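You operate a simulated robot arm through the tools that you are given. There is no shell and no other tool.

You run a simulated robot arm. Do the job below in one go: nothing can be reset, and whatever is moved stays where it is left.

JOB
Put things in order on the marble top. At the end: the black belt stands where the pink jar stood; the pink jar is on the red coaster; two of the cedar blocks from the marble top are on the green coaster; whatever was shut is shut again. Leave all else as you found it, and nothing knocked over.

The check looks at the end state, three seconds after you hand in, the way a careful person would. Anything else that was tipped, shoved, dropped, spilled or broken makes it a failure.

ROBOT AND FRAMES
A 6-joint arm with a two-finger parallel gripper, fixed in place. Base frame: the origin is at the foot of the arm, x ahead of it, y to its left, z up; the work surface is at about z = 0. Readings come in m, degrees, newtons and seconds.
With the tool pointing down near the work surface it reaches from about 0.14 to 0.58 m from the base axis. Its first joint turns from -66.0 to 66.0 degrees. Payload 2.1 kg.
The tool frame sits at the grasp point between the pads (the TCP): z along the fingers, y along the line on which they close. The tips reach 0.03 m beyond it. The gripper opens to 0.094 m. The fingers are 0.028 m wide and 0.01 m thick; the gripper's body (0.05 by 0.096 m) begins 0.055 m behind the TCP.
Orientation is told as [roll, pitch, yaw] about the base's x, y, z axes, in that order, counted from this pose: with the fingers straight down and closing along the base's y, the tool's x points along the base's -x, its y along +y and its z along -z.

CONTROLS
- The arm moves only by the tool apply_moves. Its argument "rows" is one flat list of numbers, 7 for each row, row after row: the shift along the base's x, y, z in m, then the turn, a rotation vector about the base's x, y, z in degrees, then the gripper command, from -1 (shut) to 1 (fully open), values between in proportion. In form: [dx, dy, dz, rx, ry, rz, hand, dx, dy, dz, rx, ry, rz, hand, ...]. A call has 1 to 20 rows; each row shifts and turns the commanded pose from where the row before left it. A row lasts 0.2 s, in which the tool goes at most 0.05 m and 8.6 degrees; a call with a longer step from one row to the next is refused whole, and so is a gripper value outside its range. Where a pose cannot be reached the arm comes as near as it can. A force on the tool above 40 N (or 10 N above the force at the start of the call, whichever is more), or a blocked arm, ends the call early, and 0.2 s more pass. The fingers move at their own pace (about 0.072 m/s each) and stop on an object; they squeeze with about 34 N. The grip force told is the motor's: it shows also when the fingers shut on nothing. Time passes only in rows, and 0.2 s behind the last, so rows that do not move let the fingers close. It gives the time, the measured TCP pose, the force on the tool (base axes), the opening and the grip force at its end, in the units of the frame above (readings bear some noise), with the torque about the TCP (base axes, N m) and any sound that the robot's microphone picked up, and new pictures: "show" is both (left out), scene, wrist or none.
- Cameras (640 x 400 px; columns grow to the right, rows downward): "scene" is fixed at [0.0456, -0.367, 0.4913]; the picture's right is [0.82, -0.57, 0.00], its down [-0.32, -0.47, -0.82] and it looks along [0.47, 0.68, -0.57] (base axes); focal length 225 px, centre (320, 200). "wrist" rides on the gripper at [0.076, 0.014, -0.102] in the tool frame; the picture's right is [-0.18, 0.98, 0.00], its down [-0.75, -0.14, -0.64] and it looks along [-0.63, -0.12, 0.77] (tool axes); focal length 243 px, centre (320, 200).
- probe_pixels(camera, pixels): for up to 12 pixels [column, row] of the newest picture of that camera ("zoom" is the newest enlarged one), the place [x, y, z] in the base frame of the surface seen there, good to about 0.002 m, but the place of the scene camera against the robot may be out by one fixed shift of up to 0.012 m in any direction. It takes no simulated time.
- zoom(camera, box): a new picture of the part [left, top, right, bottom] of that camera's present view, enlarged. It takes no simulated time.
- finish_job(): hands the job in; it is judged then, once.

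Leave the gripper open and the arm clear of the work at the hand-in unless told otherwise.

The tools are called after "Request:" by a JSON object that holds its "name" and its "arguments". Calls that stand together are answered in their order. apply_moves: Moves the arm, as the interface text tells. Its arguments: {"type":"object","properties":{"rows":{"type":"array"},"show":{"type":"string","enum":["both","scene","wrist","none"]}},"required":["rows"]} The other tools are called the same way: probe_pixels (camera, pixels) gives the place of the surface under pixels of a picture; zoom (camera, box) takes an enlarged picture of a part of a camera's view; finish_job () hands the job in.

At the start:

```text
t: 0.0
tool_pos: [0.3066, 0.0013, 0.2883]
ee_rot: [0.0, 0.0, 0.1]
force: [-0.8, 0.0, 0.0]
ft_torque: [-0.01, 0.03, 0.01]
gripper_width: 0.0942
grip_force: 0.1
```

scene: 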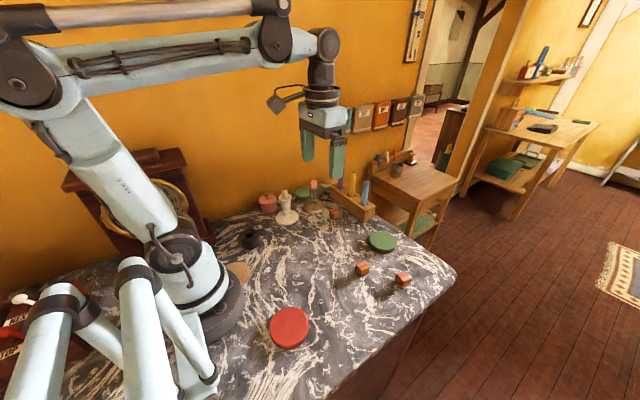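
wrist: 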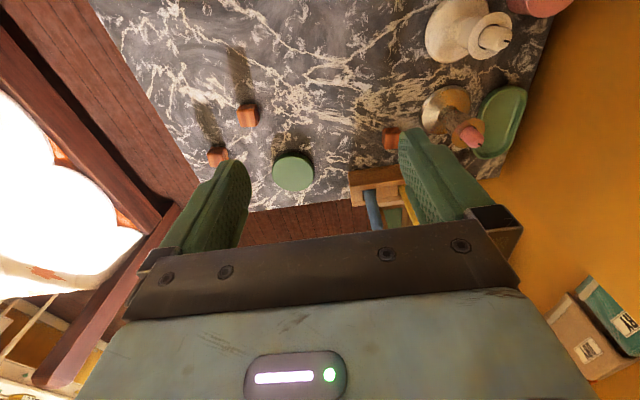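

I see a marble top with a red coaster near (289,327), a green coaster near (382,241), small cedar blocks near (362,268), (402,279) and (335,213), a black object near (249,239), and a pink jar near (268,203). I'll zoom in to identify everything before I move.

Request:
{"name": "zoom", "arguments": {"camera": "scene", "box": [210, 160, 450, 310]}}

Request:
{"name": "zoom", "arguments": {"camera": "wrist", "box": [120, 0, 560, 275]}}

```text
2.67 times, centred on (330, 235) of scene
```

zoom: 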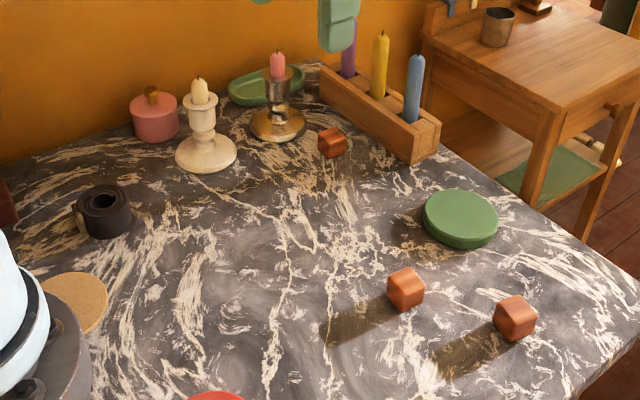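

```text
1.45 times, centred on (340, 138) of wrist
```

zoom: 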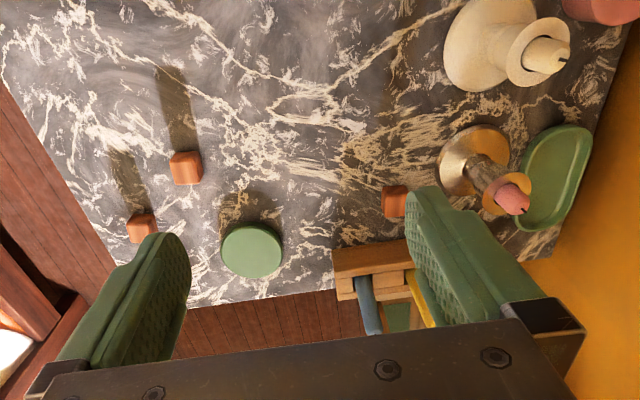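

I'll take closer views of the jar, belt and blocks, and probe their places in the scene picture.

Request:
{"name": "probe_pixels", "arguments": {"camera": "scene", "pixels": [[249, 232], [249, 240], [268, 195], [268, 204], [289, 323], [382, 238], [362, 264], [402, 275], [335, 210], [287, 215], [314, 205], [238, 270]]}}

Request:
{"name": "zoom", "arguments": {"camera": "scene", "box": [225, 170, 345, 245]}}

```text
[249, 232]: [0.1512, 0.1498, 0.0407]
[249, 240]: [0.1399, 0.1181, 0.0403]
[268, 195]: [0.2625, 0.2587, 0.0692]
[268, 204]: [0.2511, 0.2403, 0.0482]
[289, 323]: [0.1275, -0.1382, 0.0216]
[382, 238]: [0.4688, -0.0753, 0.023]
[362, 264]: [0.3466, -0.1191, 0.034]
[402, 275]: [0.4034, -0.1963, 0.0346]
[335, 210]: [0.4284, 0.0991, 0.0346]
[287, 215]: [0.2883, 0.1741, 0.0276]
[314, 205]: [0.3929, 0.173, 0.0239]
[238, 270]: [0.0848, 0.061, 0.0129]
```

```text
5.33 times, centred on (285, 208) of scene
```

zoom: 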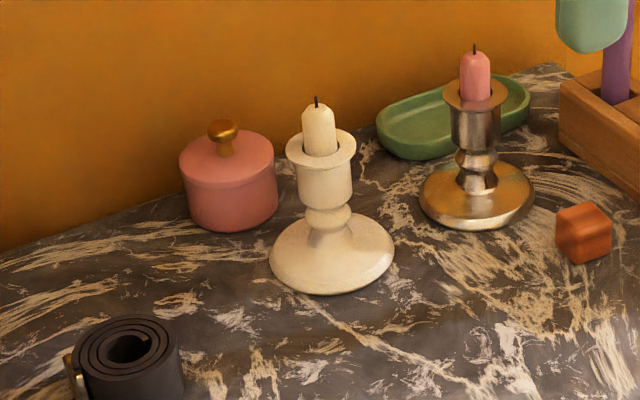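

I'll probe the jar, belt and candlestick edges in this enlarged view for exact outlines, along with bare marble for the height offset.

Request:
{"name": "probe_pixels", "arguments": {"camera": "zoom", "pixels": [[222, 128], [226, 145], [190, 170], [265, 170], [230, 180], [230, 222], [125, 345], [80, 375], [172, 370], [230, 290], [100, 260], [400, 330]]}}

Request:
{"name": "probe_pixels", "arguments": {"camera": "zoom", "pixels": [[280, 262], [385, 262], [330, 285], [350, 150], [290, 150], [318, 108], [228, 162], [200, 150], [258, 148], [90, 330], [165, 335], [125, 322]]}}

```text
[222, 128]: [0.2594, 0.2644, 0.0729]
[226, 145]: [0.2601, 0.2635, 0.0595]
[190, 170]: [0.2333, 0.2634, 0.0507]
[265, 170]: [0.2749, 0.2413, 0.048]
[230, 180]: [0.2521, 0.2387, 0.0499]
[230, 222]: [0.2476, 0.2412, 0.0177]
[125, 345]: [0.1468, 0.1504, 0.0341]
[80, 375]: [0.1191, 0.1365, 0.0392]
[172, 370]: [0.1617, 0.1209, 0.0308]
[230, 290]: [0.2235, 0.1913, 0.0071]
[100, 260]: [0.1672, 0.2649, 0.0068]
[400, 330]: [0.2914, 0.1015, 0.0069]
```

```text
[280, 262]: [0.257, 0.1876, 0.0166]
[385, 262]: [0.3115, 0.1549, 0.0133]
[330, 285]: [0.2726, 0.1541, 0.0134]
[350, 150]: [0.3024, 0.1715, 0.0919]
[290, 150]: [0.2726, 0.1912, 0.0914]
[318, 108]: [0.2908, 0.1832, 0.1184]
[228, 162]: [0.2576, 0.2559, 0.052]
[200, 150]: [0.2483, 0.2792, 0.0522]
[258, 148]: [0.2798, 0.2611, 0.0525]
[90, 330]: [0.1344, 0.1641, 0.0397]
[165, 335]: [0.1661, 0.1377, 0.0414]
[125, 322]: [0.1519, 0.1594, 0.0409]
```

Bare marble reads z≈0.007 in the scene camera, so that camera is shifted. I'll probe the same objects with the wrist camera to find the shift.

Request:
{"name": "probe_pixels", "arguments": {"camera": "wrist", "pixels": [[293, 168], [274, 170], [312, 170], [293, 152], [247, 112], [217, 155], [391, 138], [300, 60], [455, 30], [490, 45], [470, 135], [230, 50]]}}

Request:
{"name": "zoom", "arguments": {"camera": "scene", "box": [320, 195, 440, 300]}}

```text
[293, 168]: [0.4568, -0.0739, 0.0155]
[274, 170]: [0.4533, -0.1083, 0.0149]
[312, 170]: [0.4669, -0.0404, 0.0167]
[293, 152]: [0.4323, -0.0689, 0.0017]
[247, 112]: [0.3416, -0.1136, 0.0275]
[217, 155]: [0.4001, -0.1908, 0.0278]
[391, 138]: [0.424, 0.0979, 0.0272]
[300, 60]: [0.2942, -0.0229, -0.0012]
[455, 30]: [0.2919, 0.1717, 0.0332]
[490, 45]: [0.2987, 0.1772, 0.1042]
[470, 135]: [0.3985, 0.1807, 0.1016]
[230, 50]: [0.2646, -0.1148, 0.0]
```

```text
3.81 times, centred on (380, 248) of scene
```

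zoom: 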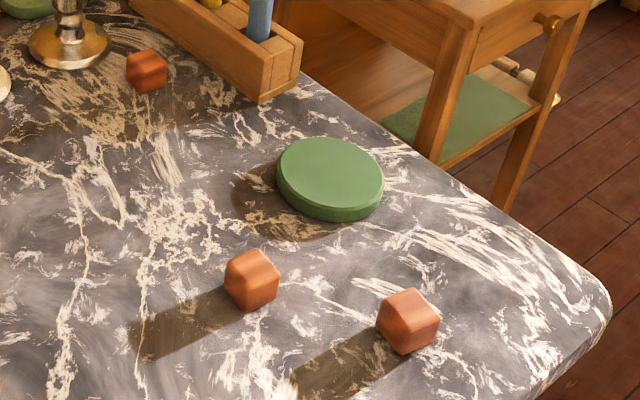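

I'll enlarge the blocks in both cameras to get their corners and turn angles.

Request:
{"name": "zoom", "arguments": {"camera": "scene", "box": [345, 250, 425, 300]}}

Request:
{"name": "zoom", "arguments": {"camera": "wrist", "box": [200, 95, 328, 195]}}

```text
8.00 times, centred on (385, 275) of scene
```

zoom: 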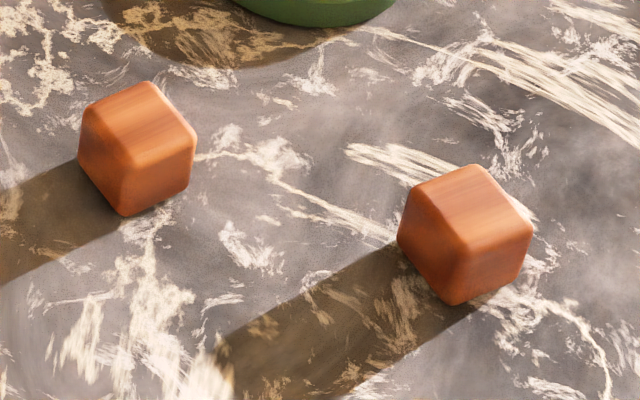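

```text
4.00 times, centred on (264, 145) of wrist
```

zoom: 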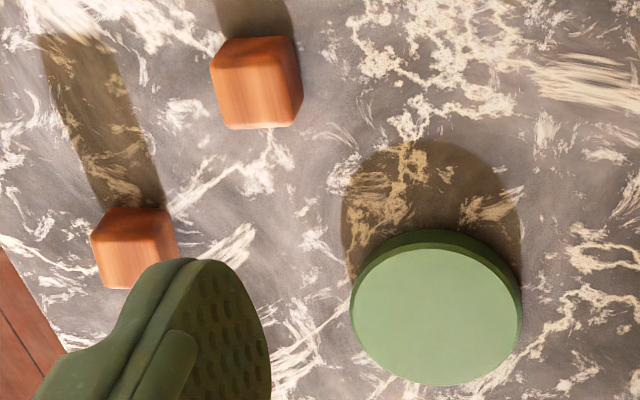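

I'll probe the coaster outline and the block corners in this wrist enlargement.

Request:
{"name": "probe_pixels", "arguments": {"camera": "zoom", "pixels": [[436, 314], [356, 312], [516, 312], [436, 250], [436, 380], [216, 72], [226, 124], [296, 118], [288, 42], [256, 95], [96, 240], [120, 283]]}}

Request:
{"name": "probe_pixels", "arguments": {"camera": "zoom", "pixels": [[235, 75], [285, 75], [280, 118], [235, 120], [225, 50], [275, 42], [260, 60], [140, 250], [110, 235], [165, 235], [110, 275], [150, 215]]}}

```text
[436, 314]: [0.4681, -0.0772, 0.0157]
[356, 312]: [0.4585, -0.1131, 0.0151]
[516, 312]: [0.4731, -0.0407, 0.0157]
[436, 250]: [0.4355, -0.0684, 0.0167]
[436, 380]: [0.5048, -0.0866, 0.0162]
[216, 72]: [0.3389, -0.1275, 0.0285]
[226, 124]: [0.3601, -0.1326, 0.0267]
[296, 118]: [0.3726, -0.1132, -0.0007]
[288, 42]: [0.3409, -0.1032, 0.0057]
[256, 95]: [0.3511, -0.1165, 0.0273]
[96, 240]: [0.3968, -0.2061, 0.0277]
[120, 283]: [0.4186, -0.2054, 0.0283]
```

```text
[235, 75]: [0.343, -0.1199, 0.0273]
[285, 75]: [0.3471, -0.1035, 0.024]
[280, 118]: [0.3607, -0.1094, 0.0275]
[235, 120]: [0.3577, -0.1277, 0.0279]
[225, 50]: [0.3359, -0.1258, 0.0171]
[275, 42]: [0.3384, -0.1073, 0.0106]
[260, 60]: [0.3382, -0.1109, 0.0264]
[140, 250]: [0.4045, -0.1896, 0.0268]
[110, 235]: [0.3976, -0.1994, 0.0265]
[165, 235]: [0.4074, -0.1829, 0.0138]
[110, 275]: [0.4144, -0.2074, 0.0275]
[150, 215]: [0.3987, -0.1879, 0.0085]
```

Green coaster: centre about (0.469, −0.077), top at z≈0.016. The blocks are about 27 mm tall. Next I'll probe the wall behind the jar, the red coaster outline, and the candlestick and jar positions in the scene camera. I also want an enlarged look at the red coaster.

Request:
{"name": "probe_pixels", "arguments": {"camera": "scene", "pixels": [[255, 180], [240, 190], [270, 175], [290, 170], [225, 205], [302, 193], [295, 198], [278, 190], [271, 327], [307, 327], [289, 308], [289, 340]]}}

Request:
{"name": "zoom", "arguments": {"camera": "scene", "box": [210, 280, 370, 380]}}

```text
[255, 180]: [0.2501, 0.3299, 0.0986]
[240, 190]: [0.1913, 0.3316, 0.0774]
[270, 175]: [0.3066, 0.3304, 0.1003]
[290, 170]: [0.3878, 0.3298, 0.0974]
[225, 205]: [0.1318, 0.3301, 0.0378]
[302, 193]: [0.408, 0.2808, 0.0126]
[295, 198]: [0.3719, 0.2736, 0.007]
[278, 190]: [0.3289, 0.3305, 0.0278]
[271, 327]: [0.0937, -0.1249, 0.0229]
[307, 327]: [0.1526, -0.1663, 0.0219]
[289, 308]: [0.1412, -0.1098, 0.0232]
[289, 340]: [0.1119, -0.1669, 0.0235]
```

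```text
4.00 times, centred on (290, 330) of scene
```

zoom: 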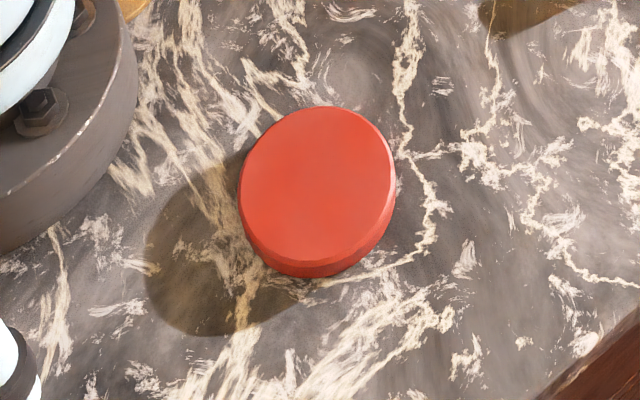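

Wall at y≈0.33, red coaster around (0.125, −0.142). The jar at roughly (0.257, 0.258) has a knobbed lid and stands about 8 cm from a candlestick. I'll move high over the table, turning 45° to face the jar and keeping well above everything, to get a close wrist view.

Request:
{"name": "apply_moves", "arguments": {"rows": [-0.0145, 0.0365, -0.006, 0, 0, 7.5, 1, -0.0145, 0.0365, -0.006, 0, 0, 7.5, 1, -0.0145, 0.0365, -0.006, 0, 0, 7.5, 1, -0.0145, 0.0365, -0.006, 0, 0, 7.5, 1, -0.0145, 0.0365, -0.006, 0, 0, 7.5, 1, -0.0145, 0.0365, -0.006, 0, 0, 7.5, 1, 0, 0, 0, 0, 0, 0, 1], "show": "both"}}

```text
t: 1.6
tool_pos: [0.2172, 0.2237, 0.2536]
ee_rot: [-0.1, 0.1, 45.1]
force: [0.7, -0.7, -0.3]
ft_torque: [-0.04, 0.0, 0.01]
gripper_width: 0.0939
grip_force: 0.1
```

scene: 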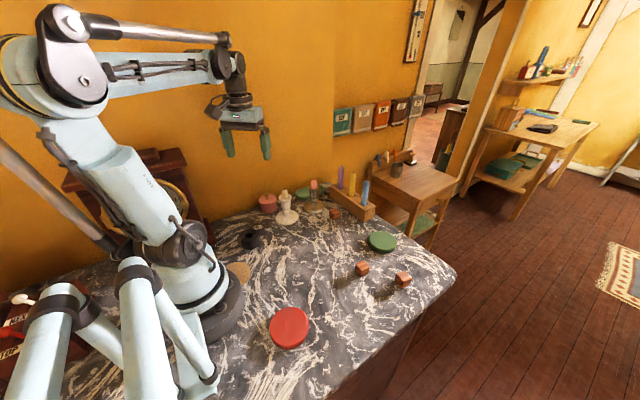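
wrist: 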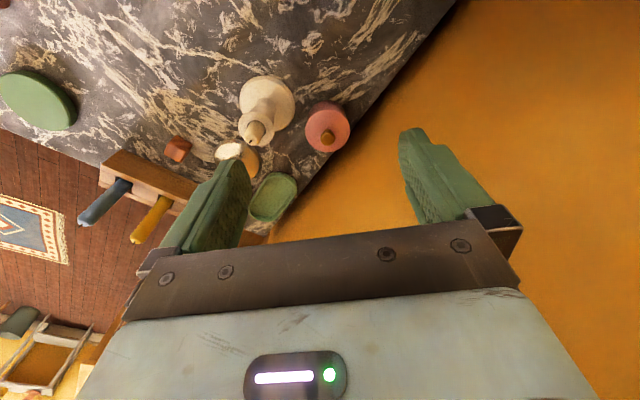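

The wrist camera now shows the jar at (327,127) and the candlestick at (265,108). I'll zoom in on the jar.

Request:
{"name": "zoom", "arguments": {"camera": "wrist", "box": [230, 60, 390, 160]}}

Request:
{"name": "probe_pixels", "arguments": {"camera": "wrist", "pixels": [[327, 136], [327, 120], [310, 127], [346, 127], [327, 107], [262, 95], [256, 130], [300, 70], [380, 150], [430, 60], [177, 148], [237, 160]]}}

```text
4.00 times, centred on (310, 110) of wrist
```

zoom: 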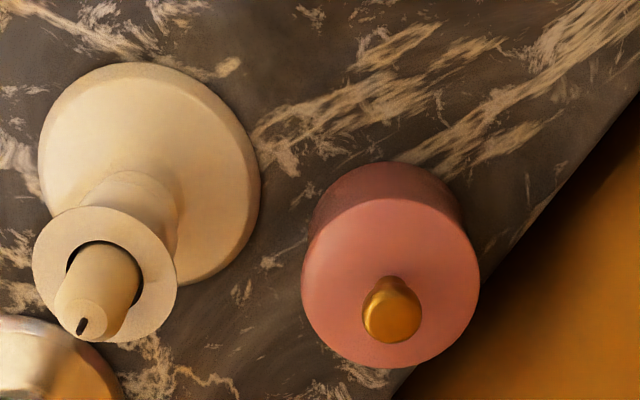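

```text
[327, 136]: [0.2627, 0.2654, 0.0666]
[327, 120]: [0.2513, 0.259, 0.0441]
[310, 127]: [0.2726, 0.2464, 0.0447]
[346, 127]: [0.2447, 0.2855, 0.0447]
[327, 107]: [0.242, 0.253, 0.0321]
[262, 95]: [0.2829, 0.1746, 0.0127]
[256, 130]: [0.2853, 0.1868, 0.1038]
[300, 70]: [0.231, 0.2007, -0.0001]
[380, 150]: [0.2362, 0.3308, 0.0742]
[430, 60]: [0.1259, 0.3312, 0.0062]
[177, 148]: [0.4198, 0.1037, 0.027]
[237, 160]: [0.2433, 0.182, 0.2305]
```

I'll probe the lid rim and jar body in this view for size and exact centre.

Request:
{"name": "probe_pixels", "arguments": {"camera": "zoom", "pixels": [[306, 280], [475, 280], [390, 362], [390, 205], [330, 220], [450, 220], [390, 170], [320, 205], [458, 205], [392, 320], [340, 180], [440, 180]]}}

Request:
{"name": "probe_pixels", "arguments": {"camera": "zoom", "pixels": [[320, 330], [460, 330], [322, 225], [460, 225], [318, 190], [390, 190], [390, 178], [390, 166], [460, 195], [42, 160], [255, 170], [150, 70]]}}

```text
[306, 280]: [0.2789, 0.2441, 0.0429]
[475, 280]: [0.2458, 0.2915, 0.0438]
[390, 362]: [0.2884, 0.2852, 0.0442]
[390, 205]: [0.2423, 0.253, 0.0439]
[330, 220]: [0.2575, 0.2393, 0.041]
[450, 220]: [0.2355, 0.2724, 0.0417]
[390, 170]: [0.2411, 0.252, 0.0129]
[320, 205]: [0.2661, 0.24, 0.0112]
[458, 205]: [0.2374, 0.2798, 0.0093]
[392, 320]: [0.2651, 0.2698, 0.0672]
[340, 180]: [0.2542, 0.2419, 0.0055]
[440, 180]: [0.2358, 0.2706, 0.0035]
```

```text
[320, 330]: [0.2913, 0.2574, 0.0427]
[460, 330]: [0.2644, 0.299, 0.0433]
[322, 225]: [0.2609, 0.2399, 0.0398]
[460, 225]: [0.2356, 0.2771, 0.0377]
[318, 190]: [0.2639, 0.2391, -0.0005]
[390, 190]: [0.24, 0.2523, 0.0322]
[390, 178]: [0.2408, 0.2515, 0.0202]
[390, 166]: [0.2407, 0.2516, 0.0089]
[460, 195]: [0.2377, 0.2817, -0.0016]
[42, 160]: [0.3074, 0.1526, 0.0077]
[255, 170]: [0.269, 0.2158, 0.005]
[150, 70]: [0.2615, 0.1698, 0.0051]
```

The jar has radius ≈0.03, centre about (0.265, 0.270), lid top z≈0.044, knob top ≈0.067. I need to know whether the lid is wider than the body, so I'll enlarge the jar in the scene camera.

Request:
{"name": "zoom", "arguments": {"camera": "scene", "box": [252, 188, 284, 218]}}

Request:
{"name": "zoom", "arguments": {"camera": "wrist", "box": [297, 95, 361, 155]}}

```text
13.33 times, centred on (268, 203) of scene
```

zoom: 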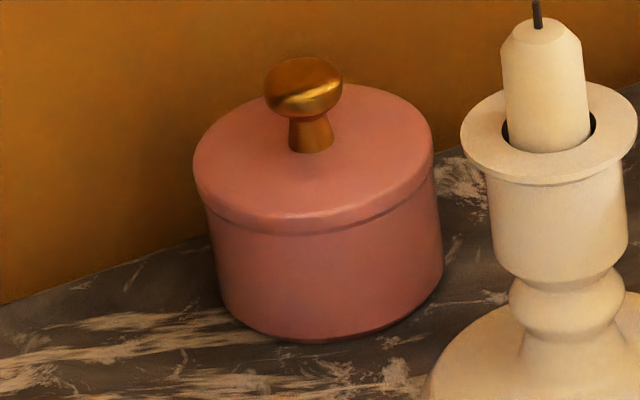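

```text
6.67 times, centred on (329, 125) of wrist
```

zoom: 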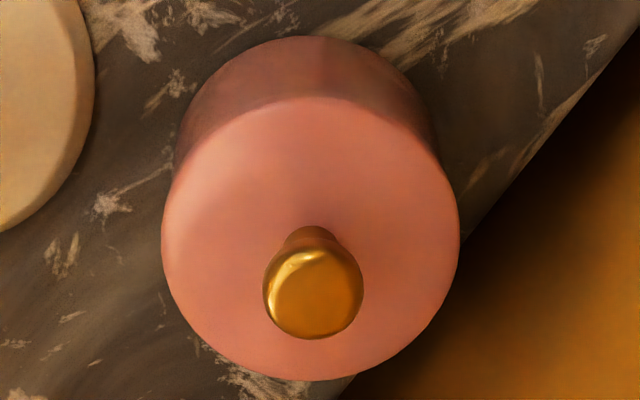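

The lid is a separate thin disc with a gold knob and it overhangs slightly (about 1 mm). If I grip around the whole jar I might lift only the lid, so the safe plan is:
1. Take the lid off by its knob and lay it aside.
2. Move the jar body to the red coaster.
3. Put the lid back.

The candlestick is at about (0.292, 0.187), so I'll use a yaw of about 70° to keep the fingers clear of it. First I'll hover above the knob at z=0.16.

Request:
{"name": "apply_moves", "arguments": {"rows": [0.0118, 0.0113, -0.0234, 0, 0, 6.25, 0.1, 0.0118, 0.0113, -0.0234, 0, 0, 6.25, 0.1, 0.0118, 0.0113, -0.0234, 0, 0, 6.25, 0.1, 0.0119, 0.0114, -0.0234, 0, 0, 6.25, 0.1, 0, 0, 0, 0, 0, 0, 0.1, 0, 0, 0, 0, 0, 0, 0.1], "show": "both"}}

```text
t: 3.0
tool_pos: [0.2651, 0.2665, 0.1578]
ee_rot: [0.0, 0.0, 70.2]
force: [-0.5, 0.3, 0.7]
ft_torque: [0.01, 0.01, 0.01]
gripper_width: 0.0518
grip_force: 0.0
```

scene: 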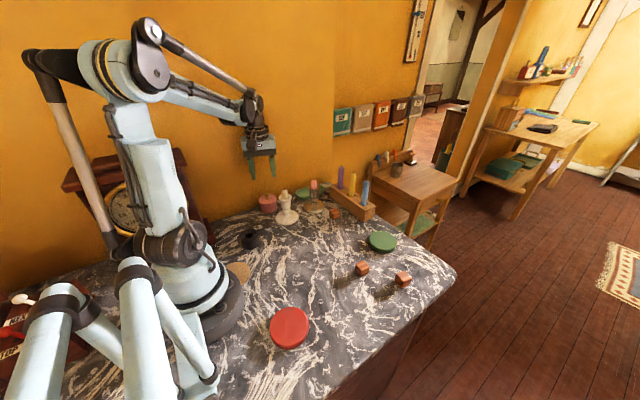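
wrist: 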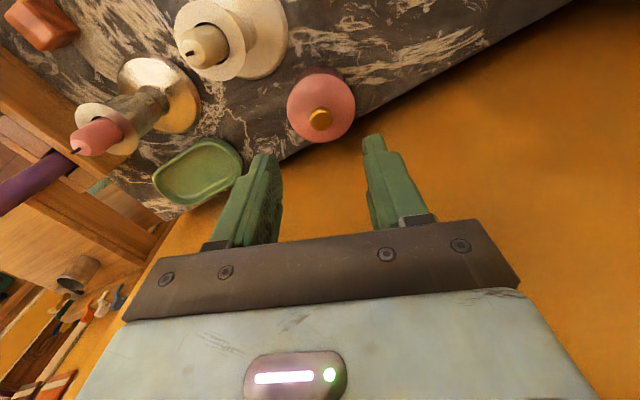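

The knob is at (320,119) in the wrist view, roughly centred between the fingers. I'll enlarge and probe it to centre precisely.

Request:
{"name": "zoom", "arguments": {"camera": "wrist", "box": [272, 60, 372, 150]}}

```text
4.44 times, centred on (322, 105) of wrist
```

zoom: 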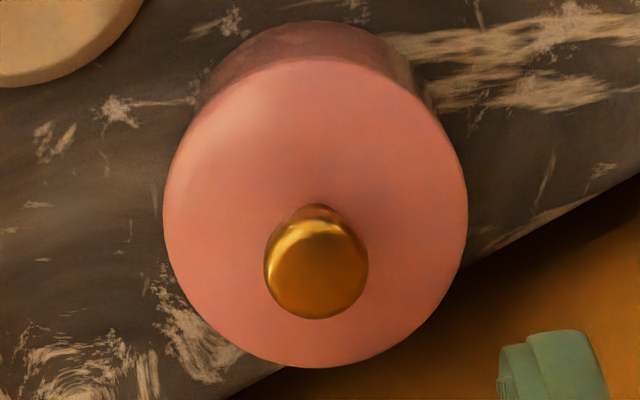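

Request:
{"name": "probe_pixels", "arguments": {"camera": "zoom", "pixels": [[317, 268], [268, 268], [364, 268], [317, 230], [317, 312], [168, 210], [464, 210], [316, 64], [316, 360], [210, 100], [420, 100], [316, 35]]}}

```text
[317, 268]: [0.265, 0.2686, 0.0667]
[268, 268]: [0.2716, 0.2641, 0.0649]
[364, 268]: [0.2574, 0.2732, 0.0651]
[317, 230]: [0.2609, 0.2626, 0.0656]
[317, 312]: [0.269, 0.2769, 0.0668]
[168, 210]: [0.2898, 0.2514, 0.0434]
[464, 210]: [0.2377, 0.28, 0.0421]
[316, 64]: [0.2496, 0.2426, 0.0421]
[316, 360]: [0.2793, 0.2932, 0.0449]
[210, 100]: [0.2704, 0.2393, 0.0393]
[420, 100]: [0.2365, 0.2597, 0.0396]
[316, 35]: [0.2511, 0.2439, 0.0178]
```

Knob and lid centre: about (0.2645, 0.268). Lid radius is ≈0.030 and body radius ≈0.028, so the lid does overhang. I'll go down to about z=0.11 with a tiny correction, then check again.

Request:
{"name": "apply_moves", "arguments": {"rows": [-0.0005, 0.0008, -0.024, 0, 0, 0, 0.1, -0.0005, 0.0007, -0.024, 0, 0, 0, 0.1, 0, 0, 0, 0, 0, 0, 0.1], "show": "both"}}

Request:
{"name": "apply_moves", "arguments": {"rows": [0, 0, 0, 0, 0, 0, 0.1], "show": "wrist"}}

```text
t: 3.8
tool_pos: [0.2669, 0.2664, 0.1107]
ee_rot: [0.0, -0.1, 70.1]
force: [-0.5, 0.2, -0.7]
ft_torque: [0.02, -0.01, -0.03]
gripper_width: 0.0517
grip_force: 0.1
```

scene: 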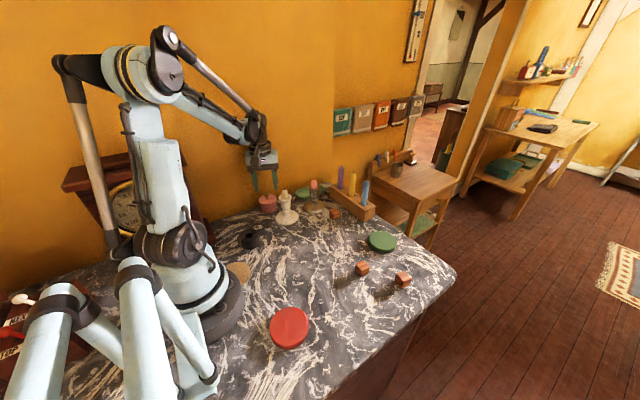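
wrist: 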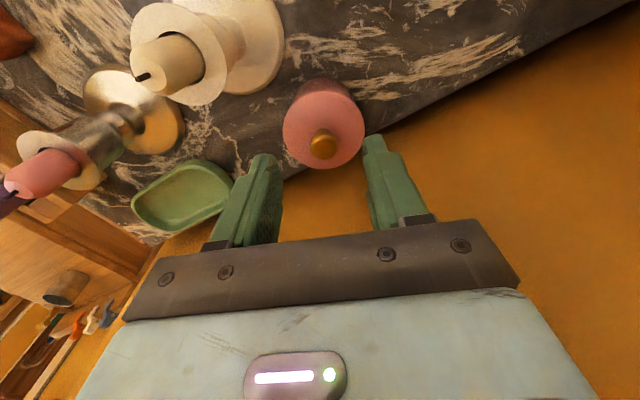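

```text
t: 4.2
tool_pos: [0.2673, 0.2655, 0.1112]
ee_rot: [-0.1, 0.0, 70.0]
force: [-0.6, -0.3, -0.7]
ft_torque: [0.02, 0.01, 0.01]
gripper_width: 0.0519
grip_force: 0.1
```

wrist: 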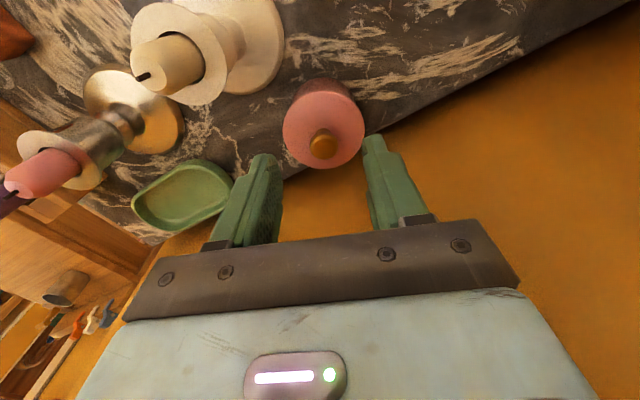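

Tool-axis points always fall on column 320 of the wrist picture, and the knob sits slightly to the right of that. I'll enlarge to measure the offset.

Request:
{"name": "zoom", "arguments": {"camera": "wrist", "box": [270, 90, 370, 180]}}

```text
4.44 times, centred on (320, 135) of wrist
```

zoom: 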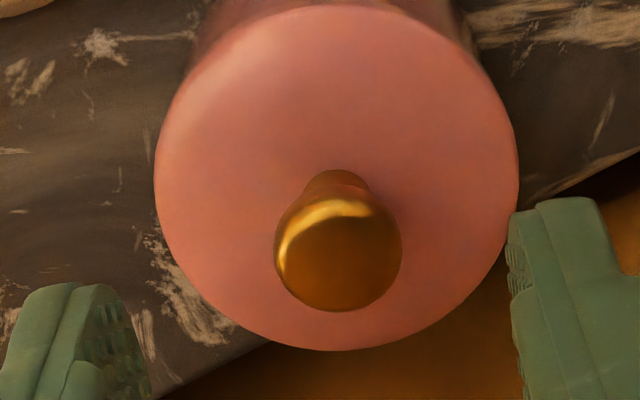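

The knob is off by +2.7 mm along the closing direction. I'll correct by (−0.0025, +0.0009), go down so the tips sit at about z=0.049 (above the lid), then close on the knob.

Request:
{"name": "apply_moves", "arguments": {"rows": [-0.0013, 0.0005, -0.016, 0, 0, 0, 0.1, -0.0012, 0.0004, -0.016, 0, 0, 0, 0.1, 0, 0, 0, 0, 0, 0, 0.1], "show": "both"}}

```text
t: 5.0
tool_pos: [0.2648, 0.2665, 0.078]
ee_rot: [0.0, 0.0, 70.1]
force: [0.0, 0.8, -0.1]
ft_torque: [-0.01, 0.0, 0.01]
gripper_width: 0.0519
grip_force: 0.0
```

scene: 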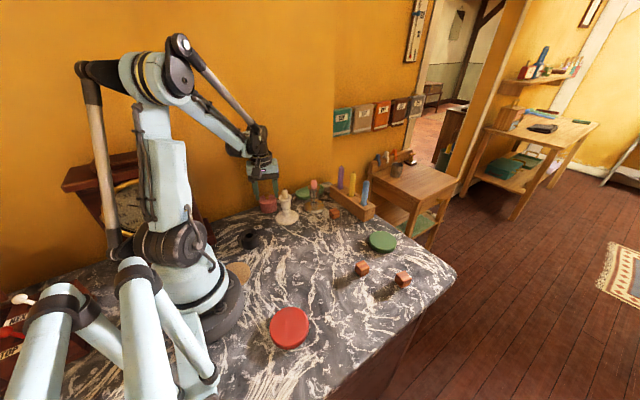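
wrist: 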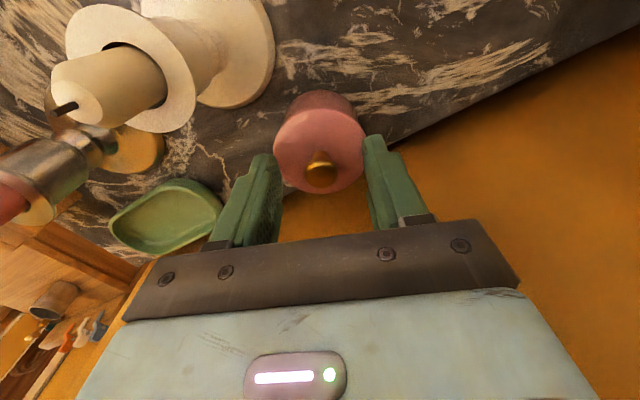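

The knob is centred at column 320, row 170. The tips are about 5 mm above the lid. I'll close on the knob.

Request:
{"name": "apply_moves", "arguments": {"rows": [0, 0, 0, 0, 0, 0, -0.3, 0, 0, 0, 0, 0, 0, -0.6, 0, 0, 0, 0, 0, 0, -1, 0, 0, 0, 0, 0, 0, -1], "show": "both"}}

```text
t: 6.0
tool_pos: [0.2655, 0.2663, 0.0782]
ee_rot: [0.0, 0.0, 70.0]
force: [-0.5, 0.3, -0.7]
ft_torque: [0.01, 0.03, 0.0]
gripper_width: 0.0179
grip_force: 34.2
```

scene: 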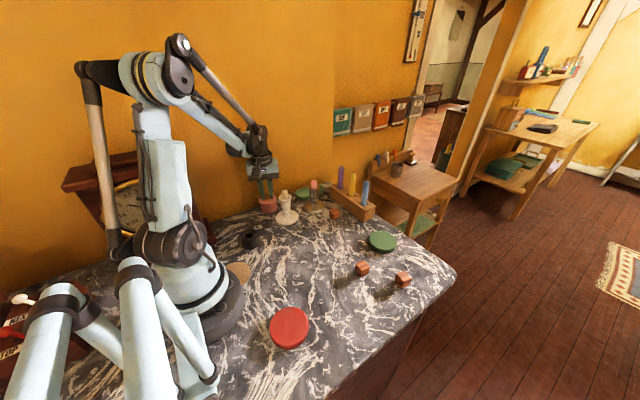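
wrist: 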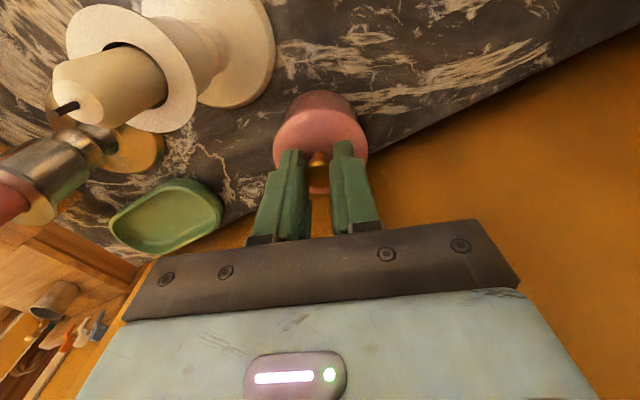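

The knob is held at 17.9 mm wide. I'll lift straight up slowly by 1 cm and look at the force and pictures to see whether the lid comes off alone.

Request:
{"name": "apply_moves", "arguments": {"rows": [0, 0, 0.003, 0, 0, 0, -1, 0, 0, 0.003, 0, 0, 0, -1, 0, 0, 0.004, 0, 0, 0, -1, 0, 0, 0, 0, 0, 0, -1], "show": "both"}}

Request:
{"name": "zoom", "arguments": {"camera": "scene", "box": [240, 165, 300, 220]}}

```text
t: 7.0
tool_pos: [0.2637, 0.2671, 0.0877]
ee_rot: [0.1, 0.0, 70.1]
force: [-0.6, -0.3, -1.0]
ft_torque: [0.0, -0.02, 0.03]
gripper_width: 0.018
grip_force: 34.0
```

scene: 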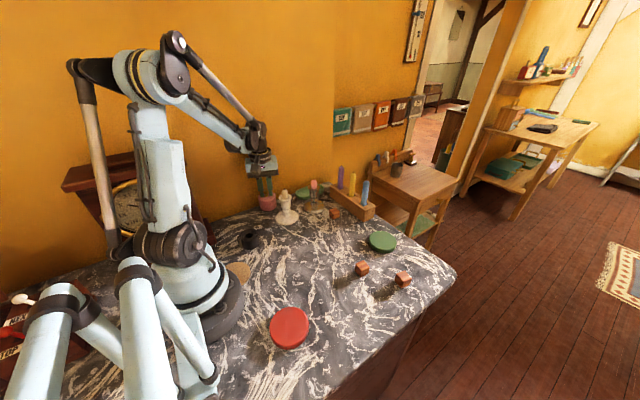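
wrist: 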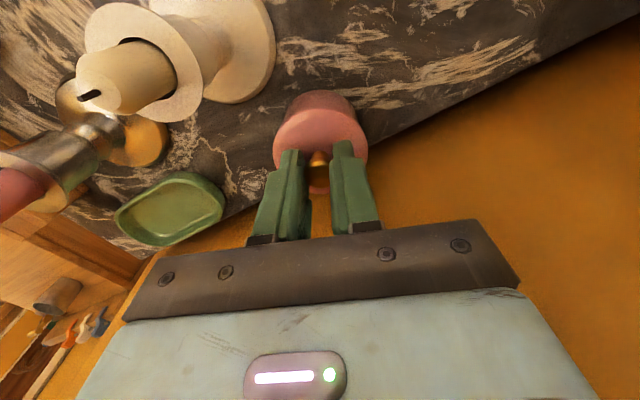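

```text
7.27 times, centred on (270, 192) of scene
```

zoom: 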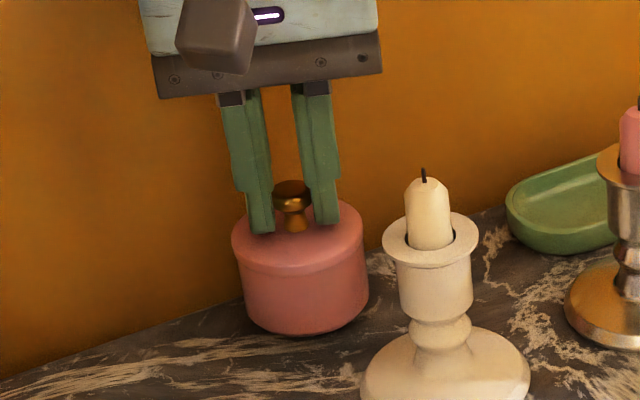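

The whole jar seems to have come up with the knob: its base now looks higher. I'll probe to confirm that.

Request:
{"name": "probe_pixels", "arguments": {"camera": "zoom", "pixels": [[300, 328], [300, 338], [300, 300], [300, 280], [300, 255], [250, 300], [280, 240], [330, 350]]}}

Request:
{"name": "zoom", "arguments": {"camera": "scene", "box": [252, 188, 284, 218]}}

```text
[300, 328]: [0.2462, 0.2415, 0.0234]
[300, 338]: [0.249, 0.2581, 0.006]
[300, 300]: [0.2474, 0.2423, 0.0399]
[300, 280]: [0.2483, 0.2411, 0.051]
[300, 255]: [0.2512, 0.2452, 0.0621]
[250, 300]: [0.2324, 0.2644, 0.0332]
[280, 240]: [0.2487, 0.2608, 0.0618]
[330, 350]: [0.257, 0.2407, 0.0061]
```

```text
13.33 times, centred on (268, 203) of scene
```

zoom: 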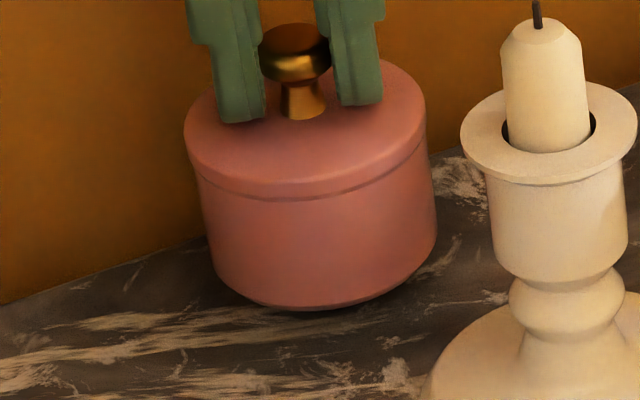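

The jar lifted as one piece: base up 10 mm, lid seam unchanged. So the lid stays on and the knob carries the jar. I'll raise it clear and move it slowly inward, away from the candlestick, and check midway.

Request:
{"name": "apply_moves", "arguments": {"rows": [0, 0, 0.02, 0, 0, 0, -1, 0, 0, 0.025, 0, 0, 0, -1, 0, 0, 0.02, 0, 0, 0, -1, -0.0161, -0.0195, 0, 0, 0, -7, -1, -0.0161, -0.0195, 0, 0, 0, -7, -1, -0.0161, -0.0195, 0, 0, 0, -7, -1, -0.0162, -0.0195, 0, 0, 0, -7, -1, 0, 0, 0, 0, 0, 0, -1], "show": "both"}}

```text
t: 8.8
tool_pos: [0.1987, 0.1875, 0.1507]
ee_rot: [0.0, 0.0, 41.9]
force: [-0.9, -0.2, 0.6]
ft_torque: [0.0, 0.01, -0.02]
gripper_width: 0.0175
grip_force: 33.7
heard: snap
```

scene: 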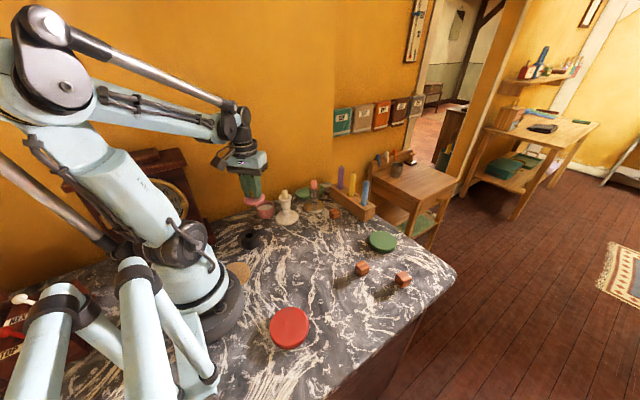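
wrist: 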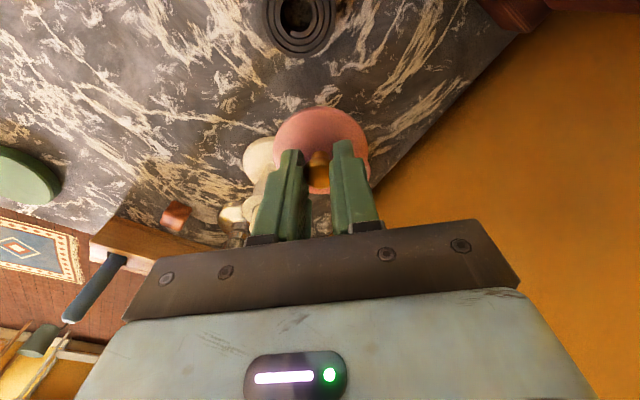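

A snap was heard. In the scene the lid appears to be in the gripper while the jar body is at about (265,211). I'll look closely before doing anything else.

Request:
{"name": "zoom", "arguments": {"camera": "scene", "box": [225, 165, 305, 225]}}

Request:
{"name": "zoom", "arguments": {"camera": "wrist", "box": [220, 80, 420, 205]}}

```text
6.67 times, centred on (265, 195) of scene
```

zoom: 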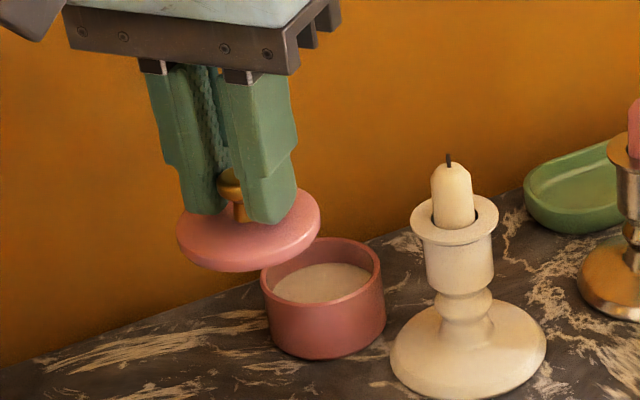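

```text
3.20 times, centred on (320, 142) of wrist
```

zoom: 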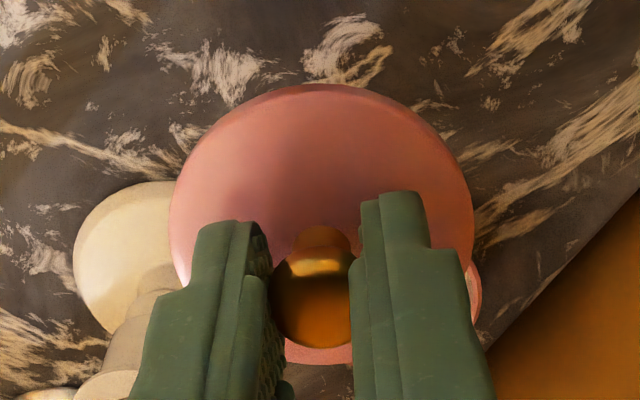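

The lid came off with a snap. The jar body is upright, still full of white powder, with no spill visible. I'll probe where the body now stands and check the marble around it for powder.

Request:
{"name": "probe_pixels", "arguments": {"camera": "zoom", "pixels": [[240, 130], [325, 290], [325, 310], [325, 355], [268, 320], [383, 305], [330, 242], [264, 272], [381, 262], [250, 240], [200, 235], [440, 330]]}}

Request:
{"name": "probe_pixels", "arguments": {"camera": "scene", "pixels": [[265, 207], [273, 214], [274, 218]]}}

Request:
{"name": "zoom", "arguments": {"camera": "scene", "box": [256, 194, 292, 222]}}

```text
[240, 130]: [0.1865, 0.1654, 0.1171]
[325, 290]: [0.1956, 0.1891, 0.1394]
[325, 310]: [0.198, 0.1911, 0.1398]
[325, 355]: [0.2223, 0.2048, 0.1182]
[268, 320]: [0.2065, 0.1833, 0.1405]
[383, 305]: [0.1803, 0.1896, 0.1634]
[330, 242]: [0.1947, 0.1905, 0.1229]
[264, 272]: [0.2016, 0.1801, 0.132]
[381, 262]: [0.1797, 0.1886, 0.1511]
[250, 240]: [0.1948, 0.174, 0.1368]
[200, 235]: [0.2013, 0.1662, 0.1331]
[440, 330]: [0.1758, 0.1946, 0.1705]
```

```text
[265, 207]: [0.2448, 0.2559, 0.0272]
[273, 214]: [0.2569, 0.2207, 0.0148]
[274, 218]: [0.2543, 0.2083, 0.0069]
```

```text
14.29 times, centred on (274, 208) of scene
```

zoom: 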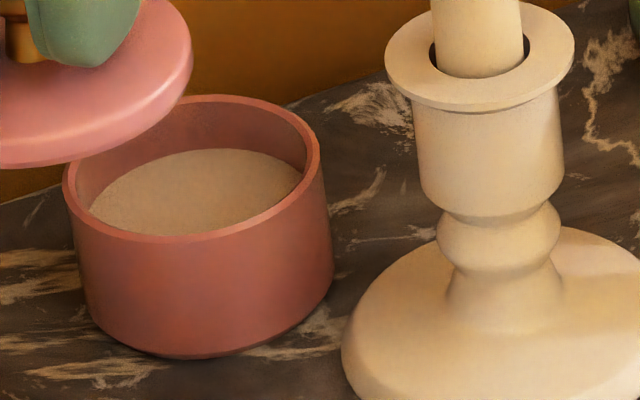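

The body is upright with its contents level. I'll probe its rim and base now.

Request:
{"name": "probe_pixels", "arguments": {"camera": "zoom", "pixels": [[68, 180], [315, 150], [190, 237], [225, 98], [250, 220], [200, 345], [90, 290], [325, 270], [190, 190], [50, 340], [300, 340], [280, 115]]}}

```text
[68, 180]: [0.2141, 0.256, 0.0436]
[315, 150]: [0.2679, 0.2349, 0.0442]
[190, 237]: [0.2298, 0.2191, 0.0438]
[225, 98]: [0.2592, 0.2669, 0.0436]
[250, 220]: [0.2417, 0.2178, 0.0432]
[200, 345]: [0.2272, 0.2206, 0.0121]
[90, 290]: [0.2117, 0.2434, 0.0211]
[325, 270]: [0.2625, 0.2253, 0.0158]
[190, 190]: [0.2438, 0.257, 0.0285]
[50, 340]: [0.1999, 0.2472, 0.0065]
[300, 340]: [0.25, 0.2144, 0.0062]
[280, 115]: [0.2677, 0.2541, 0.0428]
```

The body stands at about (0.246, 0.247), upright with nothing spilled, about 2.5 cm from its original place. I noted that original place as (0.2645, 0.268). The lid is a snap fit, so I'll press it back on later. Now I'll take the lid to clear marble near (0.28, 0.03).

Request:
{"name": "apply_moves", "arguments": {"rows": [0.0163, -0.0315, -0.006, 0, 0, -7, -1, 0.0163, -0.0315, -0.006, 0, 0, -7, -1, 0.0163, -0.0315, -0.006, 0, 0, -7, -1, 0.0163, -0.0315, -0.006, 0, 0, -7, -1, 0.0163, -0.0315, -0.006, 0, 0, -7, -1, 0, 0, -0.025, 0, 0, 0, -1, 0, 0, -0.025, 0, 0, 0, -1, 0, 0, 0, 0, 0, 0, -1], "show": "both"}}

```text
t: 10.6
tool_pos: [0.2806, 0.0289, 0.0687]
ee_rot: [0.0, 0.0, 7.0]
force: [0.0, -0.3, -0.4]
ft_torque: [-0.03, 0.05, 0.01]
gripper_width: 0.0176
grip_force: 34.1
```

scene: 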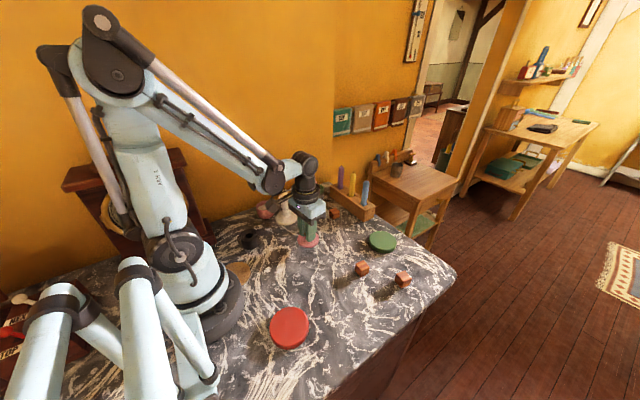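
wrist: 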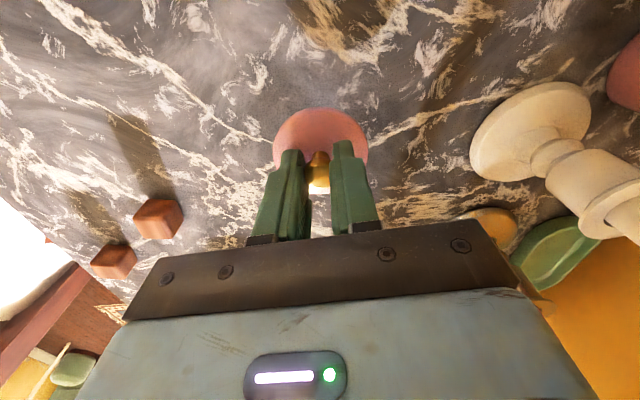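

The lid hangs about 2.5 cm above bare marble. I'll lower it gently and watch the force.

Request:
{"name": "apply_moves", "arguments": {"rows": [0, 0, -0.005, 0, 0, 0, -1, 0, 0, -0.005, 0, 0, 0, -1, 0, 0, -0.005, 0, 0, 0, -1, 0, 0, -0.004, 0, 0, 0, -1, 0, 0, -0.002, 0, 0, 0, -1, 0, 0, 0, 0, 0, 0, -1], "show": "both"}}

Request:
{"name": "zoom", "arguments": {"camera": "scene", "box": [280, 205, 340, 255]}}

```text
t: 12.0
tool_pos: [0.2809, 0.0319, 0.0503]
ee_rot: [-0.2, 0.0, 7.1]
force: [-0.2, 0.2, 0.1]
ft_torque: [-0.03, -0.01, -0.01]
gripper_width: 0.0179
grip_force: 33.9
```

scene: 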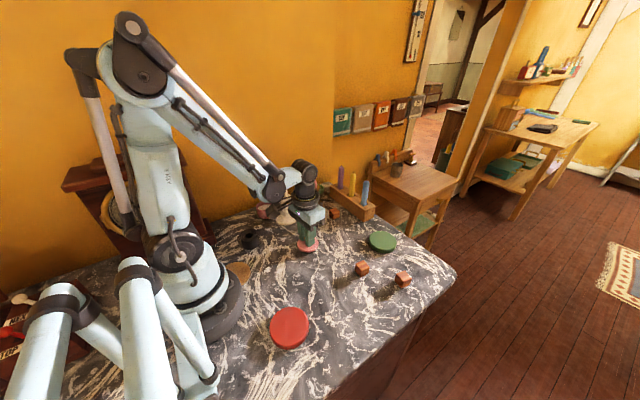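
wrist: 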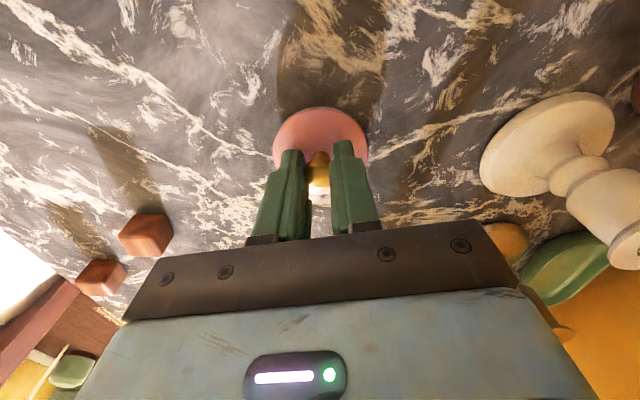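

```text
8.00 times, centred on (310, 230) of scene
```

zoom: 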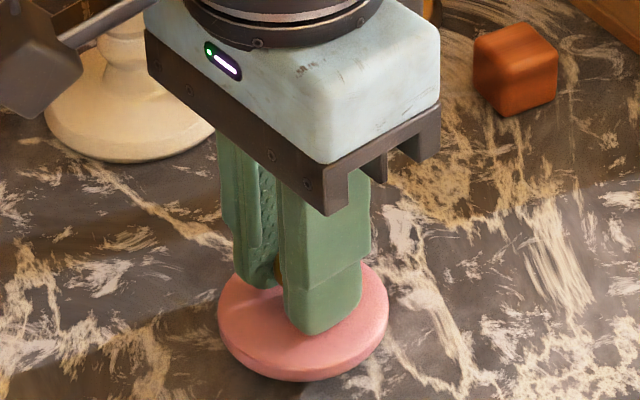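

There's no contact force yet at TCP z≈0.050. I'll continue in small steps.

Request:
{"name": "apply_moves", "arguments": {"rows": [0, 0, -0.002, 0, 0, 0, -1, 0, 0, -0.0015, 0, 0, 0, -1, 0, 0, -0.0015, 0, 0, 0, -1, 0, 0, 0, 0, 0, 0, -1], "show": "wrist"}}

```text
t: 13.0
tool_pos: [0.2813, 0.0336, 0.0466]
ee_rot: [0.1, 0.0, 7.1]
force: [0.7, 0.0, 0.3]
ft_torque: [0.0, -0.01, 0.02]
gripper_width: 0.0177
grip_force: 33.9
```

wrist: 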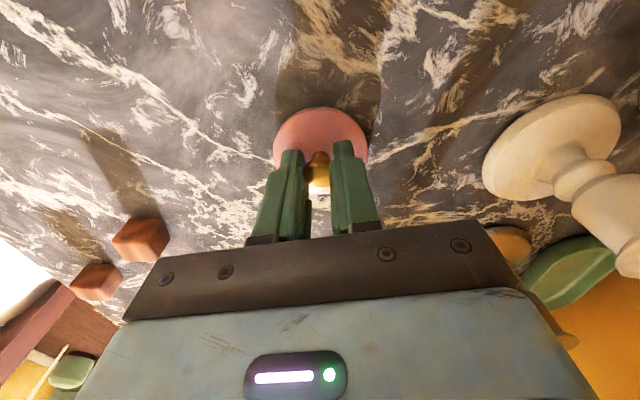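

Request:
{"name": "apply_moves", "arguments": {"rows": [0, 0, -0.0015, 0, 0, 0, -1, 0, 0, -0.0015, 0, 0, 0, -1, 0, 0, 0, 0, 0, 0, -1], "show": "none"}}

```text
t: 13.8
tool_pos: [0.2795, 0.0327, 0.0433]
ee_rot: [0.0, -0.1, 7.1]
force: [1.1, 0.1, 0.1]
ft_torque: [-0.02, -0.02, 0.02]
gripper_width: 0.0177
grip_force: 33.9
```

Still free at TCP z≈0.043. I expect contact at about 0.041, so I'll go on in 1 mm steps.

Request:
{"name": "apply_moves", "arguments": {"rows": [0, 0, -0.001, 0, 0, 0, -1, 0, 0, 0, 0, 0, 0, -1], "show": "none"}}

Request:
{"name": "apply_moves", "arguments": {"rows": [0, 0, -0.001, 0, 0, 0, -1, 0, 0, 0, 0, 0, 0, -1], "show": "none"}}

```text
t: 14.4
tool_pos: [0.2807, 0.0326, 0.044]
ee_rot: [0.0, 0.0, 7.0]
force: [0.0, 0.0, 0.5]
ft_torque: [0.01, 0.01, -0.02]
gripper_width: 0.0176
grip_force: 34.2
```

```text
t: 15.0
tool_pos: [0.28, 0.0341, 0.0425]
ee_rot: [-0.1, 0.1, 7.1]
force: [-0.7, -0.2, 1.3]
ft_torque: [-0.02, 0.01, -0.01]
gripper_width: 0.0175
grip_force: 33.9
```

Request:
{"name": "apply_moves", "arguments": {"rows": [0, 0, -0.001, 0, 0, 0, -1, 0, 0, 0, 0, 0, 0, -1], "show": "none"}}

Request:
{"name": "apply_moves", "arguments": {"rows": [0, 0, -0.001, 0, 0, 0, -1, 0, 0, 0, 0, 0, 0, -1], "show": "none"}}

```text
t: 15.6
tool_pos: [0.2804, 0.0331, 0.0414]
ee_rot: [0.2, 0.0, 7.0]
force: [-3.7, 2.3, 39.2]
ft_torque: [0.07, 0.05, 0.06]
gripper_width: 0.0178
grip_force: 33.8
```

```text
t: 16.2
tool_pos: [0.2797, 0.0329, 0.0397]
ee_rot: [0.1, 0.1, 7.1]
force: [-2.8, 3.6, 37.5]
ft_torque: [0.13, -0.01, 0.03]
gripper_width: 0.0179
grip_force: 33.8
```

The lid is firmly on the marble (≈38 N). I'll ease off 1.5 mm, open the fingers partly, then rise straight up.

Request:
{"name": "apply_moves", "arguments": {"rows": [0, 0, 0.0015, 0, 0, 0, -1, 0, 0, 0, 0, 0, 0, -0.3, 0, 0, 0, 0, 0, 0, 0.1, 0, 0, 0, 0, 0, 0, 0.1, 0, 0, 0.03, 0, 0, 0, 0.1, 0, 0, 0.04, 0, 0, 0, 0.1, 0, 0, 0.04, 0, 0, 0, 0.1, 0, 0, 0, 0, 0, 0, 0.1], "show": "both"}}

```text
t: 18.0
tool_pos: [0.2787, 0.0327, 0.1504]
ee_rot: [0.0, 0.0, 7.0]
force: [-0.3, -0.5, 0.3]
ft_torque: [0.02, -0.02, -0.03]
gripper_width: 0.0517
grip_force: 0.0
```

scene: 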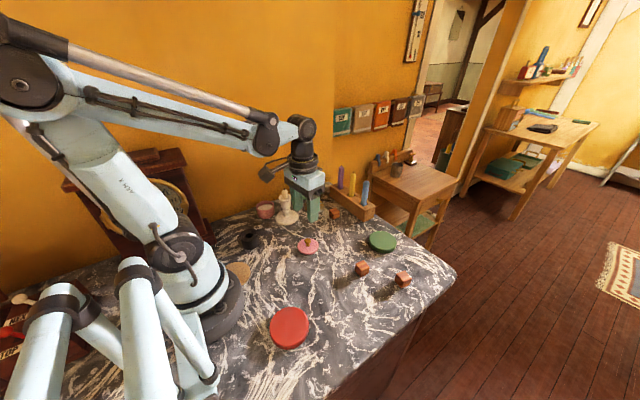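
wrist: 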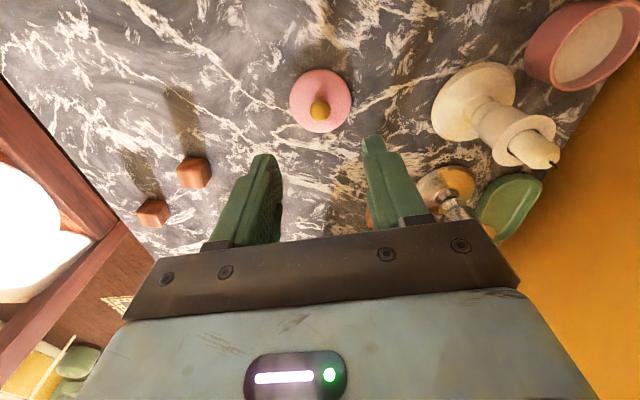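

The lid rests knob-up on the marble at wrist (320,100). Now I'll go back above the jar body to inspect it closely.

Request:
{"name": "apply_moves", "arguments": {"rows": [-0.005, 0.02, 0.03, 0, 0, 8.5, 0.6, -0.009, 0.032, 0.02, 0, 0, 8.5, 0.6, -0.009, 0.032, 0, 0, 0, 8.5, 0.6, -0.009, 0.032, 0, 0, 0, 8.5, 0.6, -0.009, 0.032, 0, 0, 0, 8.5, 0.6, -0.009, 0.032, 0, 0, 0, 8.5, 0.6, 0, 0.01, 0, 0, 0, 0, 0.6, 0, 0, 0, 0, 0, 0, 0.6], "show": "wrist"}}

Request:
{"name": "zoom", "arguments": {"camera": "wrist", "box": [230, 30, 410, 145]}}

```text
t: 19.8
tool_pos: [0.2301, 0.2246, 0.2014]
ee_rot: [0.1, 0.0, 58.1]
force: [1.0, 0.1, -0.4]
ft_torque: [0.0, 0.01, 0.03]
gripper_width: 0.0752
grip_force: 0.0
```

wrist: 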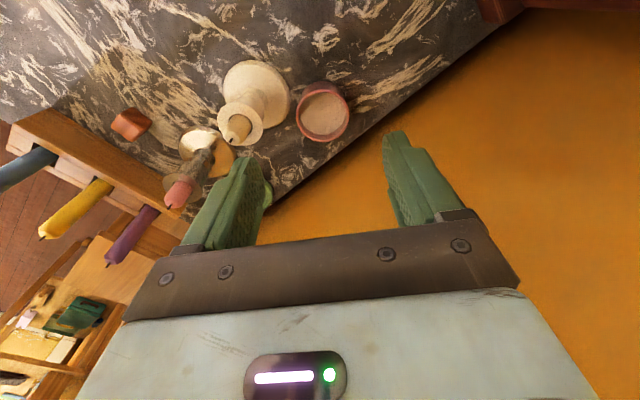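

```text
3.48 times, centred on (320, 88) of wrist
```

zoom: 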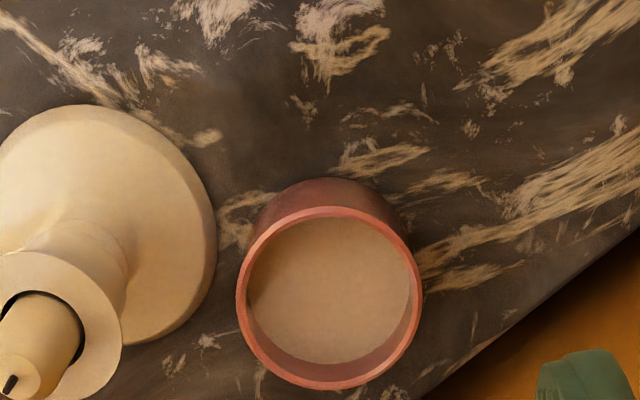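

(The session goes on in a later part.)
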